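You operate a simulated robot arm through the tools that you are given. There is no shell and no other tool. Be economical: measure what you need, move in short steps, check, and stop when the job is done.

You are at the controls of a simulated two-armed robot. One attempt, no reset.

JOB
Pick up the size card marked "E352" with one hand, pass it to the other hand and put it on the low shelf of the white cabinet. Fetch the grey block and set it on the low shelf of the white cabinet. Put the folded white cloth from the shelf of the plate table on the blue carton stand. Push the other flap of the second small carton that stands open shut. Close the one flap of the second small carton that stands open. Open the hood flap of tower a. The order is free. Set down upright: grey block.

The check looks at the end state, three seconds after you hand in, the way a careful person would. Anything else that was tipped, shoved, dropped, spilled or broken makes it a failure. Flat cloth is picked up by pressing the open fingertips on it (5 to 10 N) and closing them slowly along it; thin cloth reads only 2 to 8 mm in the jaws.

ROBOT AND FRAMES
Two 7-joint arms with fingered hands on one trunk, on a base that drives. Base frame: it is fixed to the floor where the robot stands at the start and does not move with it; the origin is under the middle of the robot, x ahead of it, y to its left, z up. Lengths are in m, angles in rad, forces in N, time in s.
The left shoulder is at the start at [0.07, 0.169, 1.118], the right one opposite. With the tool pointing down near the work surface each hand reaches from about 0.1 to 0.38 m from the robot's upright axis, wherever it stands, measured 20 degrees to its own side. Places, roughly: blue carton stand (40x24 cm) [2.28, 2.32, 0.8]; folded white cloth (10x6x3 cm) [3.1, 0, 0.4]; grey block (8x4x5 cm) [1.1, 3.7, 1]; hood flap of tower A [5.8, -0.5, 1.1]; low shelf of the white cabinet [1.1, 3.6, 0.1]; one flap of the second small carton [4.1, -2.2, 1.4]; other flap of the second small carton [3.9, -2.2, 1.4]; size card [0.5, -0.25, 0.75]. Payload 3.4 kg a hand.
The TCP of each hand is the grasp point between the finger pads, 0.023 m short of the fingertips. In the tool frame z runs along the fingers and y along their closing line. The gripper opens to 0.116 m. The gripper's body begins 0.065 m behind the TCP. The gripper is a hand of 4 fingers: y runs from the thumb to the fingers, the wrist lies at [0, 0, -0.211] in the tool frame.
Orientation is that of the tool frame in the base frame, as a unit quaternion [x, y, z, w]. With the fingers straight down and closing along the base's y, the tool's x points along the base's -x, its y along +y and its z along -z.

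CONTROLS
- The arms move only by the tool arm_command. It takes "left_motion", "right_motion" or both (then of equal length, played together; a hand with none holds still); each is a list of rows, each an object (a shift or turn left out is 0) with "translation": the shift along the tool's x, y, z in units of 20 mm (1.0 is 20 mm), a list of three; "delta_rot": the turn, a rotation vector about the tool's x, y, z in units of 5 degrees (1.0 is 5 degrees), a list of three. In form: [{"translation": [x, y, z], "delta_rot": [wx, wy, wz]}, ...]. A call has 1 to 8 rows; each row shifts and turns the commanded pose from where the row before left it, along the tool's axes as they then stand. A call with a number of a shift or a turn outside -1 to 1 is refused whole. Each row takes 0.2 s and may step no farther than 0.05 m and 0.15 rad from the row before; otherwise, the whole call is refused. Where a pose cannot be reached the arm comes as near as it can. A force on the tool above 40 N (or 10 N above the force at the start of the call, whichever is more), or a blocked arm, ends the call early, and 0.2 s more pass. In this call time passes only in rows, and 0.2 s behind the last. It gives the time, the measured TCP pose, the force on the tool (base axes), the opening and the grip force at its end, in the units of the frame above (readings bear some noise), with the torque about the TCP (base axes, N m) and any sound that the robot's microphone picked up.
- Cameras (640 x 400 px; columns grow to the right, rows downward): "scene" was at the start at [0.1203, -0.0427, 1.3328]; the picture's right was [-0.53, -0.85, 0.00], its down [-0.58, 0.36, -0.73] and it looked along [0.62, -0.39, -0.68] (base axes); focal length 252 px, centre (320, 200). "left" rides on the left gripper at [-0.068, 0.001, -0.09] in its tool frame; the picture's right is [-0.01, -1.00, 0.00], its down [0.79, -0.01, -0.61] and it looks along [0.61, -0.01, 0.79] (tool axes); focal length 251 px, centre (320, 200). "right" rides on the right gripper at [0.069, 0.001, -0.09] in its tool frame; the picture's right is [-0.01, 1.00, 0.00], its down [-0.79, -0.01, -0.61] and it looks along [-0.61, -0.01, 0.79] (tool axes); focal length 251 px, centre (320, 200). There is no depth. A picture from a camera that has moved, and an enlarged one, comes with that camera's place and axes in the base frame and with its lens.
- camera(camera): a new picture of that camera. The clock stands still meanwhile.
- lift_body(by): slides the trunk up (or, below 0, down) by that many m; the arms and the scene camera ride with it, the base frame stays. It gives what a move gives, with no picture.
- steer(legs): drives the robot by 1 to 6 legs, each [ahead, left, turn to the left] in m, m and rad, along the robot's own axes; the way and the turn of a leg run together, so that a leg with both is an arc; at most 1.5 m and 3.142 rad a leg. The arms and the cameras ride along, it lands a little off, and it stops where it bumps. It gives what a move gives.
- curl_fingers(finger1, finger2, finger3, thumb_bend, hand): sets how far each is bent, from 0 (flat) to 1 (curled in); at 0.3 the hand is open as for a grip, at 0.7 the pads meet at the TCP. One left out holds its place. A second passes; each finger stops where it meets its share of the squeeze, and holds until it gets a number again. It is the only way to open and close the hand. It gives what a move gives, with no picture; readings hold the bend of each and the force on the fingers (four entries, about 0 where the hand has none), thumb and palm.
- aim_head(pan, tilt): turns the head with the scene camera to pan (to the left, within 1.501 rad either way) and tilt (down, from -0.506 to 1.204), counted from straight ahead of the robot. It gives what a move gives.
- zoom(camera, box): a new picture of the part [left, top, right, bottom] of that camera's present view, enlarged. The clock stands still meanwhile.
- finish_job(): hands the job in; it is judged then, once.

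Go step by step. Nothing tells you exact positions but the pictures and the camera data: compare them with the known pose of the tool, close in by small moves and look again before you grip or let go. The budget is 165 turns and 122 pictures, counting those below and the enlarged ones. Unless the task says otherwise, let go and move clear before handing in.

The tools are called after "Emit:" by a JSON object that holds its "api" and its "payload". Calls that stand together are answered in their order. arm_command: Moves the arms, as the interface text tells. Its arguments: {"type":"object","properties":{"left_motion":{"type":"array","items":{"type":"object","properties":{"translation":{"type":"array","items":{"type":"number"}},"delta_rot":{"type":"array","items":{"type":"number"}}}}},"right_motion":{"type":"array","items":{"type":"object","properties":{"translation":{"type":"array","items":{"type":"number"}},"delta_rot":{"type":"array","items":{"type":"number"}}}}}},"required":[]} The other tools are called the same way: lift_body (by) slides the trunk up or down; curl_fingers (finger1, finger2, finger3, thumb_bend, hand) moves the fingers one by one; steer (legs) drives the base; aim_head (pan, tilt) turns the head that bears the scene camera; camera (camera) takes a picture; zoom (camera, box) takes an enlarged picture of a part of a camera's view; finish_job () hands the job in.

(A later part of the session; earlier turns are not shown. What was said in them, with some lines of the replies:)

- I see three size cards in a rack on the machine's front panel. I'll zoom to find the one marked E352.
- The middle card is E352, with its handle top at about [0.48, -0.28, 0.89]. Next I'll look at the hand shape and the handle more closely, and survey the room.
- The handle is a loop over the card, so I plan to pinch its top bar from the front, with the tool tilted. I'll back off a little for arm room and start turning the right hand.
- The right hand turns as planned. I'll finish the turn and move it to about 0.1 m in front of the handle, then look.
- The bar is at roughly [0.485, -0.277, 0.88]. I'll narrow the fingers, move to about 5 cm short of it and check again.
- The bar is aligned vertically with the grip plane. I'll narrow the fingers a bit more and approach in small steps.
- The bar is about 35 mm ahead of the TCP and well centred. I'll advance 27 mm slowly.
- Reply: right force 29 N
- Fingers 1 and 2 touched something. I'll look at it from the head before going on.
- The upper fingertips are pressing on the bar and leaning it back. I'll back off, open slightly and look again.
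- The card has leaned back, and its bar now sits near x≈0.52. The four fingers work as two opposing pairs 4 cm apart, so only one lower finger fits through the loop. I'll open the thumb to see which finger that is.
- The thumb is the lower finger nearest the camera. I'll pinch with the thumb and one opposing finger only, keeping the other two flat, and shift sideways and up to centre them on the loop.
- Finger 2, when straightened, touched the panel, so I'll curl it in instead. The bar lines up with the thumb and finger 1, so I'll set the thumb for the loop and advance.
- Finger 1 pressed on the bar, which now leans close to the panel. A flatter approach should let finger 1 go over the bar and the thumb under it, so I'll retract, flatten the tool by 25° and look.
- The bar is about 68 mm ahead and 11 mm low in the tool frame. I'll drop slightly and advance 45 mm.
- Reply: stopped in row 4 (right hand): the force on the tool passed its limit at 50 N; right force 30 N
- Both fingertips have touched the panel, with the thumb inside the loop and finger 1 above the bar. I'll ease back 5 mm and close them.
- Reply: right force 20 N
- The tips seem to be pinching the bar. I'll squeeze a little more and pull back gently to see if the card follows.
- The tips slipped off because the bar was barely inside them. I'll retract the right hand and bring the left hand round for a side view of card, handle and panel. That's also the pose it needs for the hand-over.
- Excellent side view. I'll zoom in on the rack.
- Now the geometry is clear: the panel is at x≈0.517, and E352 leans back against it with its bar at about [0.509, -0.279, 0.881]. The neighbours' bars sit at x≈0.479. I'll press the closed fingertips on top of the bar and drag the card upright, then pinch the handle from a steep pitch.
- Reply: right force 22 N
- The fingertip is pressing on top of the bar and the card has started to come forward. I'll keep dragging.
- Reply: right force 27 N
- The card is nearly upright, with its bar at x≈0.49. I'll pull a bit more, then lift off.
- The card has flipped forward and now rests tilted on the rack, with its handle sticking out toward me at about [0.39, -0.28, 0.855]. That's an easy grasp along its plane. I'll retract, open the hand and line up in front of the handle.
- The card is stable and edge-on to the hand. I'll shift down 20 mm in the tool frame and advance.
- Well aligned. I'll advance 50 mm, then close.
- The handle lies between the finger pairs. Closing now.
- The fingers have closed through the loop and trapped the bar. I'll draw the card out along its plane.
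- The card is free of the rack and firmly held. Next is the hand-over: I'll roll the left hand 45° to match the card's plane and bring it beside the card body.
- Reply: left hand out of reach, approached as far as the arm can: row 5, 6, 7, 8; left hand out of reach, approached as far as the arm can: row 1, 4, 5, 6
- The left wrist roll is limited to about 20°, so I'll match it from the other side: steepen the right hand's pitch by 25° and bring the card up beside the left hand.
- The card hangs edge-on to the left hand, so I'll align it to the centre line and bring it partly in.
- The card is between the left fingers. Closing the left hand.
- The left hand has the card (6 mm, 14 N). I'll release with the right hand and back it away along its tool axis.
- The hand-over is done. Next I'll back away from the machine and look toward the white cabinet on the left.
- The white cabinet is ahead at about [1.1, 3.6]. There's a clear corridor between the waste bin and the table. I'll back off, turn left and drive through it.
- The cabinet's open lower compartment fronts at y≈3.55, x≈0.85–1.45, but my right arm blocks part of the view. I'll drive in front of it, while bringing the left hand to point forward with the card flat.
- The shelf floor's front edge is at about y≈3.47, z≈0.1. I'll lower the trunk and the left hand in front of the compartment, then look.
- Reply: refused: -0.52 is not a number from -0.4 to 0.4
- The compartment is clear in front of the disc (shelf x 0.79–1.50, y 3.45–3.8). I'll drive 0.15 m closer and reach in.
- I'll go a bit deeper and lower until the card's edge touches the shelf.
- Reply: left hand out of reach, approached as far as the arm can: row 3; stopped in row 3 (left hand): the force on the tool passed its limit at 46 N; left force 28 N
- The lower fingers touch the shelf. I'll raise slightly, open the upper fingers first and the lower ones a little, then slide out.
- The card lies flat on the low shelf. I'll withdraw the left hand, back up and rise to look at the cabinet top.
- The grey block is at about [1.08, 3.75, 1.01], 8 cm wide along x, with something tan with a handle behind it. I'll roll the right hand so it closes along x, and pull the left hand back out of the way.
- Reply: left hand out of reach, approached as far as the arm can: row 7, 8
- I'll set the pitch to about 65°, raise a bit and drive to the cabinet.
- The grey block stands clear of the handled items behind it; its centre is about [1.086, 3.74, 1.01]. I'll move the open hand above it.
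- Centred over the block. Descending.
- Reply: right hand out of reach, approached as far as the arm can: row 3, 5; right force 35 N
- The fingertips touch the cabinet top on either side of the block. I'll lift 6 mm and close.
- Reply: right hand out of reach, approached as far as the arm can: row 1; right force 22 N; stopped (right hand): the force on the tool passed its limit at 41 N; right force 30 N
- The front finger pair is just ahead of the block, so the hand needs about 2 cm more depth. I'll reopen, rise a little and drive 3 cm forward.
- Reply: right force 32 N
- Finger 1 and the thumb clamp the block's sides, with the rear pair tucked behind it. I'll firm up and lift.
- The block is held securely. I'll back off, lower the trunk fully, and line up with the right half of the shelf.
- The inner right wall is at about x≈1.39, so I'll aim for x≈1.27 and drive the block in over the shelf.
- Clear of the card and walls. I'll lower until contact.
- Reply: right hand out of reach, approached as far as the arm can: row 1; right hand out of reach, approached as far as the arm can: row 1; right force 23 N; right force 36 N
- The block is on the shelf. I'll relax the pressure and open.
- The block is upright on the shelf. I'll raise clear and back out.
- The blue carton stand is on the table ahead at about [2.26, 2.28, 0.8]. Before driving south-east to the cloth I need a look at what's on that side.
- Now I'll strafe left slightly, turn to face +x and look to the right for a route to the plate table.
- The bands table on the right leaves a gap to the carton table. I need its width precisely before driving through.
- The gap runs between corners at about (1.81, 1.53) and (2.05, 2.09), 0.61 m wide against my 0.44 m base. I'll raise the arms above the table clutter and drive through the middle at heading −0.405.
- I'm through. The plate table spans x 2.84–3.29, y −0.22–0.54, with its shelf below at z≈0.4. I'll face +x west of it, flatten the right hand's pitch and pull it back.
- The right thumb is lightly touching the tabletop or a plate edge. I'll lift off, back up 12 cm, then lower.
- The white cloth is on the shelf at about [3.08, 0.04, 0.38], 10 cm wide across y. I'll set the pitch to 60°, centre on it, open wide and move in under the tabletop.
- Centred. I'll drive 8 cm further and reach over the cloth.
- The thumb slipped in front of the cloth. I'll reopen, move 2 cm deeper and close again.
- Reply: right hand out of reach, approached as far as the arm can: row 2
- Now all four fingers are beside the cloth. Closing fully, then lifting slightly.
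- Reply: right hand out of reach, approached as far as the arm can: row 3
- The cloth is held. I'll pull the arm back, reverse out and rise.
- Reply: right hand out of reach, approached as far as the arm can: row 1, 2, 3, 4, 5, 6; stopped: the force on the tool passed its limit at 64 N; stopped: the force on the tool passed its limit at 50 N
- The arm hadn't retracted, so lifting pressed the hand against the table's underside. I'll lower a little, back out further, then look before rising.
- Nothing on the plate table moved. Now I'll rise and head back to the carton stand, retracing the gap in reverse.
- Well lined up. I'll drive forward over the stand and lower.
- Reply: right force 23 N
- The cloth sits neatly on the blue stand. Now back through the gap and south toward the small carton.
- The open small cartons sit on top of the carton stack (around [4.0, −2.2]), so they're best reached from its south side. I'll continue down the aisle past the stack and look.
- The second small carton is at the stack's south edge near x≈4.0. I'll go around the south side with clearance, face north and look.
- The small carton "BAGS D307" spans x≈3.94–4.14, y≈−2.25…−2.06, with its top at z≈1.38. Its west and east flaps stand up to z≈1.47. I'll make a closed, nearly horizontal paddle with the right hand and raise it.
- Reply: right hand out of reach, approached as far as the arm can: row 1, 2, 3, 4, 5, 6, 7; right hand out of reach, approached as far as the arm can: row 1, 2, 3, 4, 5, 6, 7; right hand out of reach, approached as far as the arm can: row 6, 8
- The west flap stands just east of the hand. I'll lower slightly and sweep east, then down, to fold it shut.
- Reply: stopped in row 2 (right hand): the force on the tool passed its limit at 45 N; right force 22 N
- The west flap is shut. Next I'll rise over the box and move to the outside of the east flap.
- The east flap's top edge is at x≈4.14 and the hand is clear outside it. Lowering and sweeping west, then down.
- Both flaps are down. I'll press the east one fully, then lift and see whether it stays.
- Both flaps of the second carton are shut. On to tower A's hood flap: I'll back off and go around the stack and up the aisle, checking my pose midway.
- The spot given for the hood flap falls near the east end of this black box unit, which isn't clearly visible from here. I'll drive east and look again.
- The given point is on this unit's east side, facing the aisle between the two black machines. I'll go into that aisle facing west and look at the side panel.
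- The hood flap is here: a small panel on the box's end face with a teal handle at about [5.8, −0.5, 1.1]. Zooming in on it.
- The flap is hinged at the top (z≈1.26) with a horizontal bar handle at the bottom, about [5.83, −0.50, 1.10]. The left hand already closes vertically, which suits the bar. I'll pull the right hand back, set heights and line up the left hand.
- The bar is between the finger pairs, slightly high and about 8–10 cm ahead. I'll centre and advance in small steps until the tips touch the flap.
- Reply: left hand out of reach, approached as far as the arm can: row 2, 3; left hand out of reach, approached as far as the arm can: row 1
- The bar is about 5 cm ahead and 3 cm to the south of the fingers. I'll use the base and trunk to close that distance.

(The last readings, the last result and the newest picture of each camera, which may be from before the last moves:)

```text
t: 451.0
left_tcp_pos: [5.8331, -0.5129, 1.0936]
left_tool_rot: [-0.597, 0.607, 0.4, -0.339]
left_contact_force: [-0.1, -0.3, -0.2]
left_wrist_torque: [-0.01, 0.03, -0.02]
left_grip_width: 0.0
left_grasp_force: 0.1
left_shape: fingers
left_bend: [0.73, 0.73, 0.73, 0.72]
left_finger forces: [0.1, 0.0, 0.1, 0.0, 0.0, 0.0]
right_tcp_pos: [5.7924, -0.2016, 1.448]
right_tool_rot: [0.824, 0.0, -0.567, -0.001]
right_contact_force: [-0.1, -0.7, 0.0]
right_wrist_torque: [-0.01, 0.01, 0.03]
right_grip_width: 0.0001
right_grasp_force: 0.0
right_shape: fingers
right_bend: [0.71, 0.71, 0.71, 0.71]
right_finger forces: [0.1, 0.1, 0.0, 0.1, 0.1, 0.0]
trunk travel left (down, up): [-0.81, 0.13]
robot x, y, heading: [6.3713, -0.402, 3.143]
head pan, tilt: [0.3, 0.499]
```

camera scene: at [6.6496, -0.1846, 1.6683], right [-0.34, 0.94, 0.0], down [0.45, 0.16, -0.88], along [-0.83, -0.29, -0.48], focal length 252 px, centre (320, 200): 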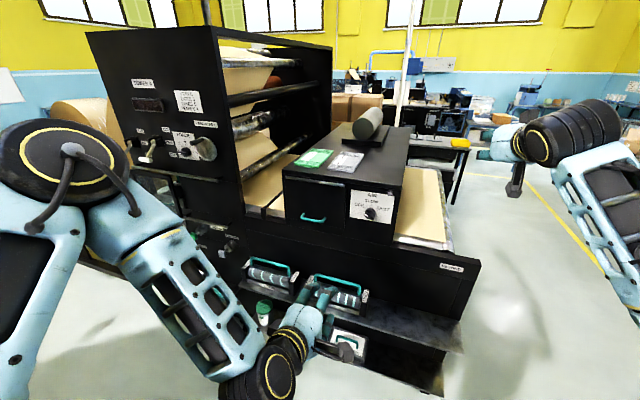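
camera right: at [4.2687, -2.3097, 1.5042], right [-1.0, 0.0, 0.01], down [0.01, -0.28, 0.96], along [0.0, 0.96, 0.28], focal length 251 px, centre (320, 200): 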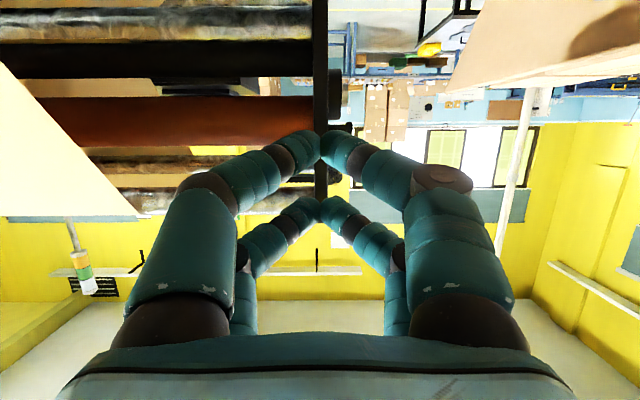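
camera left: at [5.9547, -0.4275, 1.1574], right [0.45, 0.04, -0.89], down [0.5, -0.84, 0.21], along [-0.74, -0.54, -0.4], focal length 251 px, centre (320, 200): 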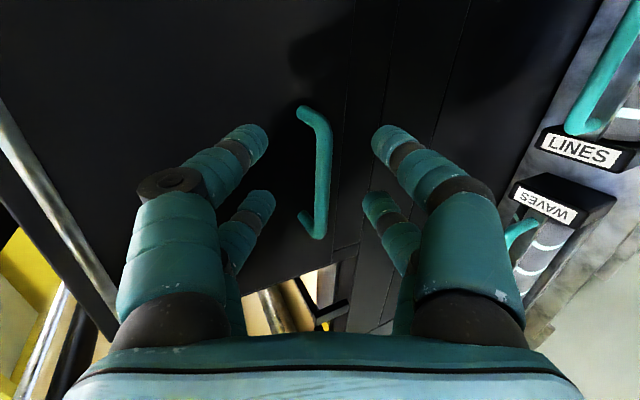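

The fingers closed on nothing, so the bar is further in. I'll reopen and advance until contact.

Emit:
{"api": "curl_fingers", "payload": {"hand": "left", "finger1": 0.53, "finger2": 0.53, "finger3": 0.53, "thumb_bend": 0.53}}

Emit:
{"api": "arm_command", "payload": {"left_motion": [{"translation": [0, 0.3, 0.6]}]}}

Emit:
{"api": "arm_command", "payload": {"left_motion": [{"translation": [0, 0.25, 0.5]}]}}

Emit:
{"api": "arm_command", "payload": {"left_motion": [{"translation": [0, 0.25, 0.5]}]}}

```text
t: 452.0
left_tcp_pos: [5.8355, -0.5136, 1.0937]
left_tool_rot: [-0.597, 0.607, 0.4, -0.339]
left_contact_force: [0.3, 0.3, -0.4]
left_wrist_torque: [-0.03, 0.01, 0.0]
left_grip_width: 0.0486
left_grasp_force: 0.1
left_shape: fingers
left_bend: [0.53, 0.53, 0.53, 0.53]
left_finger forces: [0.0, 0.1, 0.0, 0.0, 0.0, 0.0]
right_tcp_pos: [5.7931, -0.2028, 1.448]
right_tool_rot: [0.823, 0.0, -0.567, -0.001]
right_contact_force: [0.2, 0.0, -0.6]
right_wrist_torque: [0.01, -0.02, 0.02]
right_grip_width: 0.0
right_grasp_force: 0.0
right_shape: fingers
right_bend: [0.71, 0.71, 0.71, 0.71]
right_finger forces: [0.0, 0.1, 0.1, 0.1, 0.1, 0.0]
trunk travel left (down, up): [-0.81, 0.13]
robot x, y, heading: [6.3698, -0.3997, 3.146]
head pan, tilt: [0.3, 0.499]
```

```text
t: 452.4
left_tcp_pos: [5.8212, -0.5135, 1.0938]
left_tool_rot: [-0.597, 0.607, 0.4, -0.339]
left_contact_force: [0.1, 0.0, 0.0]
left_wrist_torque: [0.0, -0.01, 0.02]
left_grip_width: 0.0485
left_grasp_force: 0.1
left_shape: fingers
left_bend: [0.53, 0.53, 0.53, 0.53]
left_finger forces: [0.0, 0.1, 0.0, 0.0, 0.0, 0.0]
right_tcp_pos: [5.792, -0.2023, 1.447]
right_tool_rot: [0.824, 0.0, -0.567, -0.001]
right_contact_force: [-0.2, 0.4, 0.1]
right_wrist_torque: [0.02, 0.03, -0.01]
right_grip_width: 0.0
right_grasp_force: 0.0
right_shape: fingers
right_bend: [0.71, 0.71, 0.71, 0.71]
right_finger forces: [0.0, 0.0, 0.1, 0.1, 0.0, 0.1]
trunk travel left (down, up): [-0.81, 0.13]
robot x, y, heading: [6.3675, -0.3992, 3.142]
head pan, tilt: [0.3, 0.499]
```

```text
t: 452.8
left_tcp_pos: [5.8093, -0.5135, 1.0951]
left_tool_rot: [-0.597, 0.607, 0.4, -0.34]
left_contact_force: [1.4, 0.9, 0.6]
left_wrist_torque: [-0.02, 0.03, 0.02]
left_grip_width: 0.0488
left_grasp_force: 1.1
left_shape: fingers
left_bend: [0.53, 0.54, 0.53, 0.53]
left_finger forces: [0.0, 1.2, 0.0, 0.1, 0.0, 0.1]
right_tcp_pos: [5.7936, -0.2026, 1.4474]
right_tool_rot: [0.823, 0.0, -0.567, -0.001]
right_contact_force: [1.1, 0.3, -0.3]
right_wrist_torque: [0.01, 0.0, -0.03]
right_grip_width: 0.0
right_grasp_force: 0.1
right_shape: fingers
right_bend: [0.71, 0.71, 0.71, 0.71]
right_finger forces: [0.1, 0.1, 0.0, 0.1, 0.0, 0.0]
trunk travel left (down, up): [-0.81, 0.13]
robot x, y, heading: [6.3706, -0.3976, 3.146]
head pan, tilt: [0.3, 0.499]
```

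```text
t: 453.2
left_tcp_pos: [5.8038, -0.5118, 1.0964]
left_tool_rot: [-0.595, 0.607, 0.401, -0.341]
left_contact_force: [21.9, -1.2, 6.6]
left_wrist_torque: [-0.04, 0.55, 0.19]
left_grip_width: 0.044
left_grasp_force: 10.6
left_shape: fingers
left_bend: [0.58, 0.6, 0.53, 0.53]
left_finger forces: [9.9, 12.7, 0.0, 0.0, 0.1, 0.0]
right_tcp_pos: [5.8021, -0.2025, 1.451]
right_tool_rot: [0.822, 0.0, -0.569, -0.001]
right_contact_force: [-0.1, -0.4, -0.4]
right_wrist_torque: [-0.02, -0.02, 0.0]
right_grip_width: 0.0
right_grasp_force: 0.1
right_shape: fingers
right_bend: [0.71, 0.71, 0.71, 0.71]
right_finger forces: [0.1, 0.0, 0.0, 0.0, 0.0, 0.1]
trunk travel left (down, up): [-0.81, 0.13]
robot x, y, heading: [6.3688, -0.402, 3.144]
head pan, tilt: [0.3, 0.499]
```

The upper fingertips touch, so the flap face is at about x≈5.77 and the bar should be between the pads. Easing back and closing.

Emit:
{"api": "arm_command", "payload": {"left_motion": [{"translation": [0, 0, -0.25]}]}}

Emit:
{"api": "curl_fingers", "payload": {"hand": "left", "finger1": 0.78, "finger2": 0.78, "finger3": 0.78, "thumb_bend": 0.78}}

```text
t: 453.6
left_tcp_pos: [5.8047, -0.5112, 1.0969]
left_tool_rot: [-0.597, 0.607, 0.4, -0.34]
left_contact_force: [9.1, 1.7, -1.7]
left_wrist_torque: [-0.02, 0.06, -0.03]
left_grip_width: 0.0443
left_grasp_force: 4.8
left_shape: fingers
left_bend: [0.57, 0.6, 0.53, 0.53]
left_finger forces: [3.5, 5.4, 0.2, 0.1, 0.1, 0.1]
right_tcp_pos: [5.796, -0.2014, 1.4494]
right_tool_rot: [0.823, 0.0, -0.569, 0.0]
right_contact_force: [-0.5, 0.1, 0.9]
right_wrist_torque: [0.0, 0.0, -0.03]
right_grip_width: 0.0001
right_grasp_force: 0.0
right_shape: fingers
right_bend: [0.71, 0.71, 0.71, 0.71]
right_finger forces: [0.1, 0.0, 0.0, 0.0, 0.0, 0.1]
trunk travel left (down, up): [-0.81, 0.13]
robot x, y, heading: [6.3665, -0.3986, 3.144]
head pan, tilt: [0.3, 0.499]
```

```text
t: 454.6
left_tcp_pos: [5.8035, -0.5128, 1.0901]
left_tool_rot: [-0.599, 0.61, 0.395, -0.335]
left_contact_force: [7.0, 1.9, -24.1]
left_wrist_torque: [-0.23, -0.13, -0.06]
left_grip_width: 0.0073
left_grasp_force: 19.5
left_shape: fingers
left_bend: [0.78, 0.77, 0.66, 0.64]
left_finger forces: [3.3, 2.9, 9.0, 0.1, 22.5, 0.1]
right_tcp_pos: [5.7895, -0.2025, 1.4477]
right_tool_rot: [0.825, 0.0, -0.566, 0.0]
right_contact_force: [0.7, -0.3, 0.6]
right_wrist_torque: [0.01, -0.01, 0.01]
right_grip_width: 0.0
right_grasp_force: 0.0
right_shape: fingers
right_bend: [0.71, 0.71, 0.71, 0.71]
right_finger forces: [0.0, 0.0, 0.0, 0.0, 0.1, 0.0]
trunk travel left (down, up): [-0.81, 0.13]
robot x, y, heading: [6.3733, -0.3999, 3.141]
head pan, tilt: [0.3, 0.499]
stopped (left hand): the force on the tool passed its limit at 40 N (the readings are from after the stop); the commanded pose is now the measured one
```

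The bar is between the pads (7 mm) but sits low in the grip. I'll lower the hand slightly and tighten.

Emit:
{"api": "arm_command", "payload": {"left_motion": [{"translation": [0, -0.3, -0.1]}]}}

Emit:
{"api": "curl_fingers", "payload": {"hand": "left", "finger1": 0.9, "finger2": 0.9, "finger3": 0.85, "thumb_bend": 0.85}}

```text
t: 455.0
left_tcp_pos: [5.808, -0.5122, 1.0877]
left_tool_rot: [-0.598, 0.608, 0.398, -0.338]
left_contact_force: [-0.1, 0.1, -12.8]
left_wrist_torque: [-0.19, 0.02, -0.07]
left_grip_width: 0.0064
left_grasp_force: 19.2
left_shape: fingers
left_bend: [0.77, 0.77, 0.66, 0.64]
left_finger forces: [5.9, 4.9, 6.9, 0.1, 19.3, 0.0]
right_tcp_pos: [5.7918, -0.2035, 1.4467]
right_tool_rot: [0.824, 0.0, -0.566, -0.001]
right_contact_force: [0.3, 0.2, 0.1]
right_wrist_torque: [0.02, 0.0, -0.02]
right_grip_width: 0.0
right_grasp_force: 0.1
right_shape: fingers
right_bend: [0.71, 0.71, 0.71, 0.71]
right_finger forces: [0.0, 0.0, 0.1, 0.1, 0.0, 0.1]
trunk travel left (down, up): [-0.81, 0.13]
robot x, y, heading: [6.3717, -0.4007, 3.138]
head pan, tilt: [0.3, 0.499]
```

```text
t: 456.0
left_tcp_pos: [5.808, -0.5128, 1.0881]
left_tool_rot: [-0.598, 0.609, 0.397, -0.338]
left_contact_force: [-1.0, -0.2, -11.4]
left_wrist_torque: [-0.35, -0.01, -0.05]
left_grip_width: 0.0061
left_grasp_force: 29.0
left_shape: fingers
left_bend: [0.8, 0.79, 0.68, 0.67]
left_finger forces: [12.8, 10.9, 8.2, 0.1, 26.1, 0.0]
right_tcp_pos: [5.7916, -0.2015, 1.4473]
right_tool_rot: [0.824, 0.0, -0.567, -0.001]
right_contact_force: [0.1, 1.2, 0.4]
right_wrist_torque: [0.01, -0.01, -0.01]
right_grip_width: 0.0001
right_grasp_force: 0.1
right_shape: fingers
right_bend: [0.71, 0.71, 0.71, 0.71]
right_finger forces: [0.0, 0.0, 0.1, 0.0, 0.0, 0.1]
trunk travel left (down, up): [-0.81, 0.13]
robot x, y, heading: [6.3713, -0.3968, 3.144]
head pan, tilt: [0.3, 0.499]
```

Firm grip on the bar. I'll pull it out along the hinge's arc, alternating small base and trunk moves.

Emit:
{"api": "steer", "payload": {"legs": [[-0.03, 0, 0]]}}

Emit:
{"api": "lift_body", "payload": {"by": 0.008}}

Emit:
{"api": "steer", "payload": {"legs": [[-0.025, 0, 0]]}}

Emit:
{"api": "lift_body", "payload": {"by": 0.014}}

```text
t: 456.8
left_tcp_pos: [5.8343, -0.5117, 1.0841]
left_tool_rot: [-0.599, 0.61, 0.396, -0.335]
left_contact_force: [-0.9, -0.5, -0.5]
left_wrist_torque: [-0.01, 0.01, 0.0]
left_grip_width: 0.0
left_grasp_force: 0.2
left_shape: fingers
left_bend: [0.79, 0.8, 0.7, 0.77]
left_finger forces: [0.0, 0.2, 0.1, 0.0, 0.0, 0.1]
right_tcp_pos: [5.8146, -0.203, 1.4433]
right_tool_rot: [0.825, -0.001, -0.565, -0.001]
right_contact_force: [-0.7, 0.5, -0.6]
right_wrist_torque: [0.01, -0.05, 0.0]
right_grip_width: 0.0
right_grasp_force: 0.1
right_shape: fingers
right_bend: [0.71, 0.71, 0.71, 0.71]
right_finger forces: [0.0, 0.0, 0.1, 0.1, 0.0, 0.0]
trunk travel left (down, up): [-0.81, 0.13]
robot x, y, heading: [6.4013, -0.3974, 3.141]
head pan, tilt: [0.3, 0.499]
```

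```text
t: 457.4
left_tcp_pos: [5.8382, -0.5127, 1.0961]
left_tool_rot: [-0.598, 0.609, 0.397, -0.337]
left_contact_force: [1.1, 0.3, -1.4]
left_wrist_torque: [-0.02, -0.01, 0.01]
left_grip_width: 0.0
left_grasp_force: 0.1
left_shape: fingers
left_bend: [0.79, 0.8, 0.7, 0.76]
left_finger forces: [0.0, 0.0, 0.1, 0.0, 1.4, 0.1]
right_tcp_pos: [5.8214, -0.2032, 1.4557]
right_tool_rot: [0.824, 0.0, -0.566, -0.001]
right_contact_force: [-0.4, -0.7, 0.3]
right_wrist_torque: [0.02, 0.0, 0.01]
right_grip_width: 0.0
right_grasp_force: 0.1
right_shape: fingers
right_bend: [0.71, 0.71, 0.71, 0.71]
right_finger forces: [0.0, 0.1, 0.0, 0.0, 0.1, 0.1]
trunk travel left (down, up): [-0.818, 0.122]
robot x, y, heading: [6.4007, -0.3984, 3.135]
head pan, tilt: [0.3, 0.499]
```

```text
t: 458.2
left_tcp_pos: [5.8598, -0.5131, 1.0949]
left_tool_rot: [-0.598, 0.609, 0.397, -0.337]
left_contact_force: [-12.6, -1.4, 15.7]
left_wrist_torque: [-0.15, -0.15, -0.08]
left_grip_width: 0.0
left_grasp_force: 8.2
left_shape: fingers
left_bend: [0.79, 0.79, 0.71, 0.76]
left_finger forces: [0.0, 16.2, 0.0, 0.0, 0.0, 0.0]
right_tcp_pos: [5.8421, -0.2017, 1.453]
right_tool_rot: [0.825, 0.001, -0.565, 0.0]
right_contact_force: [0.8, 0.4, 0.5]
right_wrist_torque: [0.02, -0.03, -0.01]
right_grip_width: 0.0002
right_grasp_force: 0.1
right_shape: fingers
right_bend: [0.71, 0.71, 0.71, 0.71]
right_finger forces: [0.0, 0.1, 0.1, 0.0, 0.0, 0.1]
trunk travel left (down, up): [-0.818, 0.122]
robot x, y, heading: [6.4238, -0.3999, 3.144]
head pan, tilt: [0.3, 0.499]
```

```text
t: 458.8
left_tcp_pos: [5.863, -0.5127, 1.1102]
left_tool_rot: [-0.598, 0.609, 0.397, -0.337]
left_contact_force: [-0.4, -0.1, -2.3]
left_wrist_torque: [-0.08, 0.08, -0.1]
left_grip_width: 0.0
left_grasp_force: 0.8
left_shape: fingers
left_bend: [0.79, 0.79, 0.7, 0.76]
left_finger forces: [0.0, 0.0, 0.0, 0.1, 2.1, 0.0]
right_tcp_pos: [5.8475, -0.2027, 1.4697]
right_tool_rot: [0.824, 0.0, -0.566, -0.001]
right_contact_force: [0.1, -0.2, -0.5]
right_wrist_torque: [0.0, -0.02, 0.01]
right_grip_width: 0.0
right_grasp_force: 0.0
right_shape: fingers
right_bend: [0.71, 0.71, 0.71, 0.71]
right_finger forces: [0.0, 0.1, 0.0, 0.1, 0.0, 0.0]
trunk travel left (down, up): [-0.832, 0.108]
robot x, y, heading: [6.4289, -0.3955, -3.141]
head pan, tilt: [0.3, 0.499]
```

The fingers have closed behind the bar like a hook, and the flap is following (12 N of pull). Continuing along the arc.

Emit:
{"api": "steer", "payload": {"legs": [[-0.03, 0, 0]]}}

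Emit:
{"api": "lift_body", "payload": {"by": 0.022}}

Emit:
{"api": "steer", "payload": {"legs": [[-0.025, 0, 0]]}}

Emit:
{"api": "lift_body", "payload": {"by": 0.028}}

```text
t: 459.6
left_tcp_pos: [5.8854, -0.5119, 1.1089]
left_tool_rot: [-0.599, 0.608, 0.397, -0.337]
left_contact_force: [-28.3, -1.6, 23.3]
left_wrist_torque: [-0.03, -0.13, 0.0]
left_grip_width: 0.0
left_grasp_force: 19.3
left_shape: fingers
left_bend: [0.76, 0.75, 0.73, 0.8]
left_finger forces: [19.2, 19.4, 0.2, 0.0, 0.0, 0.0]
right_tcp_pos: [5.8687, -0.2027, 1.4662]
right_tool_rot: [0.826, 0.0, -0.564, -0.001]
right_contact_force: [0.4, -0.3, -0.4]
right_wrist_torque: [-0.04, -0.03, -0.02]
right_grip_width: 0.0
right_grasp_force: 0.0
right_shape: fingers
right_bend: [0.71, 0.71, 0.71, 0.71]
right_finger forces: [0.0, 0.1, 0.1, 0.0, 0.0, 0.0]
trunk travel left (down, up): [-0.832, 0.108]
robot x, y, heading: [6.4574, -0.4019, -3.145]
head pan, tilt: [0.3, 0.499]
```

```text
t: 460.3
left_tcp_pos: [5.8913, -0.5138, 1.1332]
left_tool_rot: [-0.597, 0.608, 0.398, -0.339]
left_contact_force: [-4.2, -0.1, -2.7]
left_wrist_torque: [-0.03, 0.0, -0.08]
left_grip_width: 0.0
left_grasp_force: 0.1
left_shape: fingers
left_bend: [0.78, 0.78, 0.71, 0.79]
left_finger forces: [0.0, 0.1, 0.0, 0.1, 0.0, 0.0]
right_tcp_pos: [5.8765, -0.2023, 1.491]
right_tool_rot: [0.824, 0.0, -0.567, -0.001]
right_contact_force: [0.0, 0.8, 0.5]
right_wrist_torque: [0.01, 0.0, 0.03]
right_grip_width: 0.0
right_grasp_force: 0.0
right_shape: fingers
right_bend: [0.71, 0.71, 0.71, 0.71]
right_finger forces: [0.1, 0.0, 0.1, 0.0, 0.0, 0.0]
trunk travel left (down, up): [-0.854, 0.086]
robot x, y, heading: [6.4579, -0.3997, -3.145]
head pan, tilt: [0.3, 0.499]
```

```text
t: 461.3
left_tcp_pos: [5.9072, -0.5132, 1.1392]
left_tool_rot: [-0.595, 0.602, 0.404, -0.346]
left_contact_force: [-22.6, 0.0, 9.2]
left_wrist_torque: [-0.12, -0.18, -0.1]
left_grip_width: 0.0
left_grasp_force: 17.6
left_shape: fingers
left_bend: [0.76, 0.76, 0.72, 0.8]
left_finger forces: [16.8, 17.9, 0.0, 0.0, 0.0, 0.0]
right_tcp_pos: [5.8976, -0.2014, 1.4897]
right_tool_rot: [0.825, -0.001, -0.565, 0.0]
right_contact_force: [0.3, -0.4, 0.3]
right_wrist_torque: [0.0, -0.03, -0.02]
right_grip_width: 0.0001
right_grasp_force: 0.2
right_shape: fingers
right_bend: [0.71, 0.71, 0.71, 0.71]
right_finger forces: [0.0, 0.0, 0.1, 0.0, 0.0, 0.0]
trunk travel left (down, up): [-0.854, 0.086]
robot x, y, heading: [6.4807, -0.3995, 3.143]
head pan, tilt: [0.3, 0.499]
stopped in leg 1: the force on the tool passed its limit at 43 N (the readings are from after the stop); the commanded pose is now the measured one
```

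```text
t: 462.0
left_tcp_pos: [5.9111, -0.5125, 1.1672]
left_tool_rot: [-0.595, 0.603, 0.404, -0.344]
left_contact_force: [-2.2, 0.5, 0.8]
left_wrist_torque: [-0.01, -0.03, -0.03]
left_grip_width: 0.0
left_grasp_force: 0.3
left_shape: fingers
left_bend: [0.77, 0.79, 0.71, 0.8]
left_finger forces: [0.1, 0.2, 0.0, 0.0, 0.0, 0.0]
right_tcp_pos: [5.9016, -0.2021, 1.5197]
right_tool_rot: [0.824, 0.001, -0.567, 0.0]
right_contact_force: [0.3, 1.4, 0.0]
right_wrist_torque: [0.0, 0.0, 0.0]
right_grip_width: 0.0
right_grasp_force: 0.0
right_shape: fingers
right_bend: [0.71, 0.71, 0.71, 0.71]
right_finger forces: [0.1, 0.0, 0.1, 0.0, 0.0, 0.0]
trunk travel left (down, up): [-0.882, 0.058]
robot x, y, heading: [6.4818, -0.3967, 3.141]
head pan, tilt: [0.3, 0.499]
```

The flap is about 45–50° open. Continuing upward.

Emit:
{"api": "lift_body", "payload": {"by": 0.03}}

Emit:
{"api": "steer", "payload": {"legs": [[-0.018, 0, 0]]}}

Emit:
{"api": "lift_body", "payload": {"by": 0.026}}

Emit:
{"api": "arm_command", "payload": {"left_motion": [{"translation": [0, 0.7, -0.35]}, {"translation": [0, 0.7, -0.35]}]}}

```text
t: 462.8
left_tcp_pos: [5.9129, -0.5127, 1.1987]
left_tool_rot: [-0.596, 0.603, 0.404, -0.344]
left_contact_force: [3.6, -0.9, 0.4]
left_wrist_torque: [-0.07, 0.04, 0.02]
left_grip_width: 0.0
left_grasp_force: 1.0
left_shape: fingers
left_bend: [0.77, 0.8, 0.7, 0.79]
left_finger forces: [0.0, 0.0, 0.0, 0.0, 1.5, 0.0]
right_tcp_pos: [5.9025, -0.2026, 1.55]
right_tool_rot: [0.824, -0.001, -0.567, -0.002]
right_contact_force: [0.1, -0.5, 0.4]
right_wrist_torque: [-0.03, 0.03, 0.01]
right_grip_width: 0.0
right_grasp_force: 0.0
right_shape: fingers
right_bend: [0.71, 0.71, 0.71, 0.71]
right_finger forces: [0.1, 0.0, 0.1, 0.0, 0.1, 0.1]
trunk travel left (down, up): [-0.912, 0.028]
robot x, y, heading: [6.482, -0.3978, 3.142]
head pan, tilt: [0.3, 0.499]
```

```text
t: 463.5
left_tcp_pos: [5.9266, -0.5136, 1.1954]
left_tool_rot: [-0.596, 0.604, 0.403, -0.344]
left_contact_force: [-15.9, 0.2, -2.3]
left_wrist_torque: [0.01, -0.09, -0.14]
left_grip_width: 0.0001
left_grasp_force: 7.6
left_shape: fingers
left_bend: [0.78, 0.77, 0.71, 0.78]
left_finger forces: [0.1, 14.7, 0.0, 0.0, 0.1, 0.0]
right_tcp_pos: [5.9149, -0.2027, 1.5464]
right_tool_rot: [0.825, 0.0, -0.565, -0.001]
right_contact_force: [0.1, -0.5, 0.0]
right_wrist_torque: [0.0, -0.01, 0.0]
right_grip_width: 0.0
right_grasp_force: 0.1
right_shape: fingers
right_bend: [0.71, 0.71, 0.71, 0.71]
right_finger forces: [0.1, 0.0, 0.0, 0.1, 0.0, 0.1]
trunk travel left (down, up): [-0.912, 0.028]
robot x, y, heading: [6.4986, -0.3998, 3.144]
head pan, tilt: [0.3, 0.499]
```

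```text
t: 464.3
left_tcp_pos: [5.9285, -0.5123, 1.2237]
left_tool_rot: [-0.596, 0.603, 0.402, -0.345]
left_contact_force: [-4.6, 0.0, -0.4]
left_wrist_torque: [0.03, -0.03, -0.08]
left_grip_width: 0.0
left_grasp_force: 5.5
left_shape: fingers
left_bend: [0.78, 0.78, 0.71, 0.78]
left_finger forces: [0.0, 10.4, 0.0, 0.1, 0.0, 0.0]
right_tcp_pos: [5.9167, -0.2029, 1.5755]
right_tool_rot: [0.824, 0.001, -0.566, 0.0]
right_contact_force: [-0.4, 0.2, -0.2]
right_wrist_torque: [0.02, 0.0, -0.01]
right_grip_width: 0.0001
right_grasp_force: 0.1
right_shape: fingers
right_bend: [0.71, 0.71, 0.71, 0.71]
right_finger forces: [0.0, 0.1, 0.0, 0.0, 0.0, 0.1]
trunk travel left (down, up): [-0.938, 0.002]
robot x, y, heading: [6.4974, -0.3993, 3.141]
head pan, tilt: [0.3, 0.499]
```

```text
t: 464.9
left_tcp_pos: [5.9285, -0.5141, 1.2529]
left_tool_rot: [-0.596, 0.604, 0.403, -0.344]
left_contact_force: [-3.2, 3.6, -5.5]
left_wrist_torque: [-0.07, 0.01, -0.11]
left_grip_width: 0.0
left_grasp_force: 5.2
left_shape: fingers
left_bend: [0.78, 0.78, 0.71, 0.78]
left_finger forces: [0.0, 10.4, 0.0, 0.0, 0.4, 0.1]
right_tcp_pos: [5.9164, -0.2015, 1.5735]
right_tool_rot: [0.825, 0.0, -0.566, 0.0]
right_contact_force: [-0.9, 0.7, 0.2]
right_wrist_torque: [0.0, -0.02, 0.04]
right_grip_width: 0.0003
right_grasp_force: 0.0
right_shape: fingers
right_bend: [0.71, 0.71, 0.71, 0.71]
right_finger forces: [0.0, 0.0, 0.1, 0.0, 0.0, 0.1]
trunk travel left (down, up): [-0.938, 0.002]
robot x, y, heading: [6.4993, -0.4005, 3.142]
head pan, tilt: [0.3, 0.499]
```

Emit:
{"api": "arm_command", "payload": {"left_motion": [{"translation": [0, 0.75, -0.3]}, {"translation": [0, 0.85, -0.2]}]}}

Emit:
{"api": "zoom", "payload": {"camera": "scene", "box": [200, 100, 500, 340]}}

```text
t: 465.5
left_tcp_pos: [5.9233, -0.5156, 1.2863]
left_tool_rot: [-0.596, 0.604, 0.402, -0.344]
left_contact_force: [-4.5, 4.3, -6.6]
left_wrist_torque: [-0.06, 0.05, -0.1]
left_grip_width: 0.0001
left_grasp_force: 5.1
left_shape: fingers
left_bend: [0.78, 0.78, 0.71, 0.78]
left_finger forces: [0.1, 10.5, 0.0, 0.0, 0.5, 0.0]
right_tcp_pos: [5.9171, -0.2015, 1.573]
right_tool_rot: [0.825, 0.0, -0.565, 0.0]
right_contact_force: [0.7, -0.5, -0.5]
right_wrist_torque: [-0.02, -0.05, -0.02]
right_grip_width: 0.0
right_grasp_force: 0.0
right_shape: fingers
right_bend: [0.71, 0.71, 0.71, 0.71]
right_finger forces: [0.1, 0.0, 0.0, 0.0, 0.0, 0.1]
trunk travel left (down, up): [-0.938, 0.002]
robot x, y, heading: [6.4974, -0.4015, 3.142]
head pan, tilt: [0.3, 0.499]
```

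```text
1.67 times, centred on (350, 220) of scene
camera zoom: at [6.3566, -0.4232, 1.668], right [-0.29, 0.96, 0.0], down [0.46, 0.14, -0.88], along [-0.84, -0.26, -0.48], focal length 419 px, centre (270, 167)
```

zoom: 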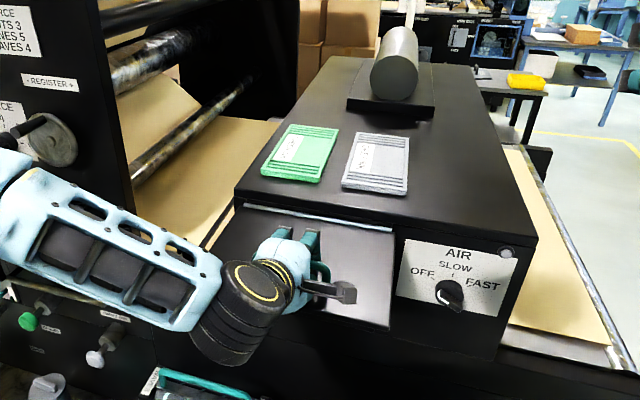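

The flap is roughly horizontal now. I'll raise it further toward its limit to give it the best chance of staying open.

Emit:
{"api": "arm_command", "payload": {"left_motion": [{"translation": [0, 0.95, 0.05]}, {"translation": [0, 0.95, 0.15]}]}}

Emit:
{"api": "arm_command", "payload": {"left_motion": [{"translation": [0, 0.9, 0.3]}, {"translation": [0, 0.8, 0.5]}]}}

```text
t: 466.1
left_tcp_pos: [5.9093, -0.5176, 1.3165]
left_tool_rot: [-0.595, 0.605, 0.402, -0.343]
left_contact_force: [14.5, 4.5, -21.7]
left_wrist_torque: [-0.37, 0.08, -0.21]
left_grip_width: 0.0
left_grasp_force: 10.4
left_shape: fingers
left_bend: [0.79, 0.8, 0.7, 0.77]
left_finger forces: [0.0, 0.1, 0.1, 0.1, 20.4, 0.0]
right_tcp_pos: [5.9227, -0.2029, 1.5751]
right_tool_rot: [0.823, 0.0, -0.567, 0.0]
right_contact_force: [0.2, 0.4, -0.5]
right_wrist_torque: [-0.03, 0.0, -0.01]
right_grip_width: 0.0001
right_grasp_force: 0.0
right_shape: fingers
right_bend: [0.71, 0.71, 0.71, 0.71]
right_finger forces: [0.0, 0.2, 0.0, 0.0, 0.0, 0.0]
trunk travel left (down, up): [-0.938, 0.002]
robot x, y, heading: [6.4949, -0.4032, 3.145]
head pan, tilt: [0.3, 0.499]
```

```text
t: 466.4
left_tcp_pos: [5.901, -0.5185, 1.3192]
left_tool_rot: [-0.598, 0.608, 0.397, -0.339]
left_contact_force: [9.3, 1.1, -17.2]
left_wrist_torque: [-0.29, 0.18, -0.11]
left_grip_width: 0.0002
left_grasp_force: 8.0
left_shape: fingers
left_bend: [0.82, 0.81, 0.7, 0.74]
left_finger forces: [0.1, 0.0, 0.2, 0.1, 16.3, 0.0]
right_tcp_pos: [5.9194, -0.2025, 1.5751]
right_tool_rot: [0.824, 0.001, -0.567, 0.0]
right_contact_force: [-0.3, -0.2, -1.1]
right_wrist_torque: [0.0, -0.02, 0.0]
right_grip_width: 0.0
right_grasp_force: 0.1
right_shape: fingers
right_bend: [0.71, 0.71, 0.71, 0.71]
right_finger forces: [0.0, 0.1, 0.0, 0.0, 0.0, 0.0]
trunk travel left (down, up): [-0.938, 0.002]
robot x, y, heading: [6.4958, -0.3986, 3.14]
head pan, tilt: [0.3, 0.499]
stopped in row 1 (left hand): the force on the tool passed its limit at 47 N (the readings are from after the stop); the commanded pose is now the measured one
```

The flap has reached its stop, at about 105–110°. I'll ease off, open mainly the upper fingers so the lower ones don't push the flap down, and draw the hand out.

Emit:
{"api": "arm_command", "payload": {"left_motion": [{"translation": [0, -0.15, -0.1]}]}}

Emit:
{"api": "curl_fingers", "payload": {"hand": "left", "finger1": 0.42, "finger2": 0.42, "finger3": 0.62, "thumb_bend": 0.62}}

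Emit:
{"api": "arm_command", "payload": {"left_motion": [{"translation": [0, 0, -0.5]}, {"translation": [0, 0, -0.5]}, {"translation": [0, 0, -0.5]}]}}

```text
t: 466.8
left_tcp_pos: [5.9024, -0.5199, 1.3205]
left_tool_rot: [-0.598, 0.606, 0.399, -0.339]
left_contact_force: [4.2, 3.7, -18.4]
left_wrist_torque: [-0.29, 0.3, 0.01]
left_grip_width: 0.0004
left_grasp_force: 8.7
left_shape: fingers
left_bend: [0.82, 0.81, 0.7, 0.74]
left_finger forces: [0.0, 0.0, 0.3, 0.1, 17.3, 0.1]
right_tcp_pos: [5.9184, -0.2023, 1.5752]
right_tool_rot: [0.825, 0.0, -0.566, -0.001]
right_contact_force: [-0.3, -0.9, 0.0]
right_wrist_torque: [-0.03, 0.0, -0.03]
right_grip_width: 0.0
right_grasp_force: 0.0
right_shape: fingers
right_bend: [0.71, 0.71, 0.71, 0.71]
right_finger forces: [0.1, 0.0, 0.1, 0.1, 0.1, 0.0]
trunk travel left (down, up): [-0.938, 0.002]
robot x, y, heading: [6.4982, -0.4006, 3.137]
head pan, tilt: [0.3, 0.499]
```

```text
t: 467.8
left_tcp_pos: [5.9043, -0.518, 1.3207]
left_tool_rot: [-0.598, 0.605, 0.4, -0.341]
left_contact_force: [1.4, 0.6, -2.1]
left_wrist_torque: [-0.01, 0.02, 0.01]
left_grip_width: 0.0537
left_grasp_force: 1.0
left_shape: fingers
left_bend: [0.42, 0.42, 0.62, 0.61]
left_finger forces: [0.0, 0.0, 0.1, 0.0, 1.1, 0.0]
right_tcp_pos: [5.9197, -0.2025, 1.5743]
right_tool_rot: [0.824, 0.001, -0.567, 0.0]
right_contact_force: [0.0, -0.7, -0.9]
right_wrist_torque: [-0.01, 0.04, -0.03]
right_grip_width: 0.0
right_grasp_force: 0.0
right_shape: fingers
right_bend: [0.71, 0.71, 0.71, 0.71]
right_finger forces: [0.1, 0.1, 0.0, 0.0, 0.0, 0.0]
trunk travel left (down, up): [-0.938, 0.002]
robot x, y, heading: [6.503, -0.3982, 3.141]
head pan, tilt: [0.3, 0.499]
```

```text
t: 468.6
left_tcp_pos: [5.9251, -0.5196, 1.3316]
left_tool_rot: [-0.598, 0.607, 0.397, -0.341]
left_contact_force: [-6.2, -0.1, -12.4]
left_wrist_torque: [-0.08, 0.11, 0.04]
left_grip_width: 0.0602
left_grasp_force: 6.0
left_shape: fingers
left_bend: [0.42, 0.42, 0.58, 0.56]
left_finger forces: [0.0, 0.0, 4.2, 0.0, 8.3, 0.0]
right_tcp_pos: [5.9135, -0.2026, 1.5726]
right_tool_rot: [0.825, 0.0, -0.565, -0.001]
right_contact_force: [0.8, -0.6, 0.2]
right_wrist_torque: [-0.01, -0.02, 0.03]
right_grip_width: 0.0001
right_grasp_force: 0.1
right_shape: fingers
right_bend: [0.71, 0.71, 0.71, 0.71]
right_finger forces: [0.0, 0.0, 0.1, 0.0, 0.2, 0.1]
trunk travel left (down, up): [-0.938, 0.002]
robot x, y, heading: [6.4952, -0.3987, 3.141]
head pan, tilt: [0.3, 0.499]
```

Emit:
{"api": "arm_command", "payload": {"left_motion": [{"translation": [0, -0.5, 0.1]}, {"translation": [0, -0.5, -0.7]}, {"translation": [0, -0.5, -0.9]}, {"translation": [0, -0.5, -0.9]}]}}

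Emit:
{"api": "steer", "payload": {"legs": [[-0.2, 0, 0]]}}

Emit:
{"api": "zoom", "payload": {"camera": "scene", "box": [220, 120, 440, 290]}}

```text
t: 469.6
left_tcp_pos: [5.9935, -0.5226, 1.3229]
left_tool_rot: [-0.597, 0.605, 0.4, -0.342]
left_contact_force: [0.2, -0.5, 0.4]
left_wrist_torque: [0.03, -0.05, 0.01]
left_grip_width: 0.0525
left_grasp_force: 0.0
left_shape: fingers
left_bend: [0.42, 0.42, 0.62, 0.62]
left_finger forces: [0.0, 0.1, 0.1, 0.0, 0.0, 0.0]
right_tcp_pos: [5.9213, -0.2031, 1.5763]
right_tool_rot: [0.823, 0.0, -0.567, -0.001]
right_contact_force: [0.6, -0.1, 0.7]
right_wrist_torque: [0.02, 0.01, -0.05]
right_grip_width: 0.0
right_grasp_force: 0.0
right_shape: fingers
right_bend: [0.71, 0.71, 0.71, 0.71]
right_finger forces: [0.0, 0.1, 0.1, 0.1, 0.1, 0.0]
trunk travel left (down, up): [-0.938, 0.002]
robot x, y, heading: [6.5, -0.4007, 3.139]
head pan, tilt: [0.3, 0.499]
```

```text
t: 471.2
left_tcp_pos: [6.1869, -0.5226, 1.3198]
left_tool_rot: [-0.599, 0.605, 0.398, -0.341]
left_contact_force: [-0.5, 0.1, -0.4]
left_wrist_torque: [-0.01, 0.0, -0.05]
left_grip_width: 0.0523
left_grasp_force: 0.1
left_shape: fingers
left_bend: [0.42, 0.42, 0.62, 0.62]
left_finger forces: [0.0, 0.0, 0.0, 0.0, 0.0, 0.0]
right_tcp_pos: [6.112, -0.2032, 1.5732]
right_tool_rot: [0.825, 0.0, -0.565, -0.001]
right_contact_force: [0.0, -0.7, 0.1]
right_wrist_torque: [0.01, -0.02, -0.01]
right_grip_width: 0.0004
right_grasp_force: 0.1
right_shape: fingers
right_bend: [0.71, 0.71, 0.71, 0.71]
right_finger forces: [0.1, 0.1, 0.0, 0.0, 0.1, 0.1]
trunk travel left (down, up): [-0.938, 0.002]
robot x, y, heading: [6.6955, -0.4018, -3.141]
head pan, tilt: [0.3, 0.499]
```

```text
2.35 times, centred on (330, 205) of scene
camera zoom: at [6.5537, -0.4251, 1.6677], right [-0.3, 0.95, 0.0], down [0.46, 0.14, -0.88], along [-0.84, -0.26, -0.48], focal length 592 px, centre (296, 188)
```

zoom: 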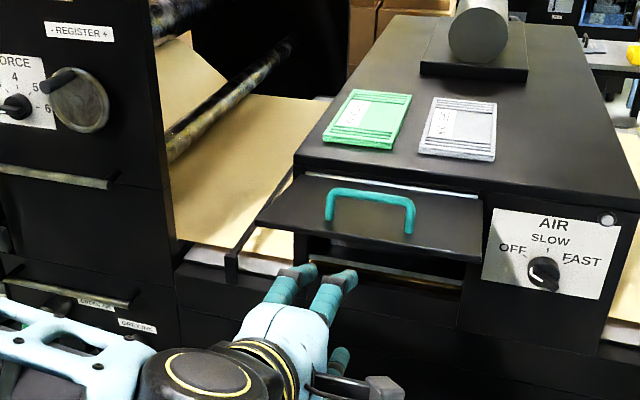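

The hood flap stays open on its own, and both hands are clear. All six parts are done, so I'm handing in.

Emit:
{"api": "finish_job", "payload": {}}

```text
The job is handed in.
```

I finished all six parts and handed the job in; I checked each with pictures after doing it.

- **Size card E352:** picked up with the right hand, passed to the left, and laid flat on the low shelf of the white cabinet. The first attempts knocked it loose in its rack before I got a grip; the other two cards stayed in their slots.
- **Grey block:** set upright on the same shelf, to the right of the card and slightly turned.
- **White cloth:** taken from the plate table's shelf and placed on the blue carton stand. Coming out, the right hand pressed hard against the underside of the plate table (64 N, then 50 N). Nothing on the table looked moved in the picture afterwards.
- **Second small carton (BAGS D307):** both open flaps are pushed shut, and they stayed down after I let go.
- **Tower A hood flap:** open to its stop, and it stayed open after I let go.
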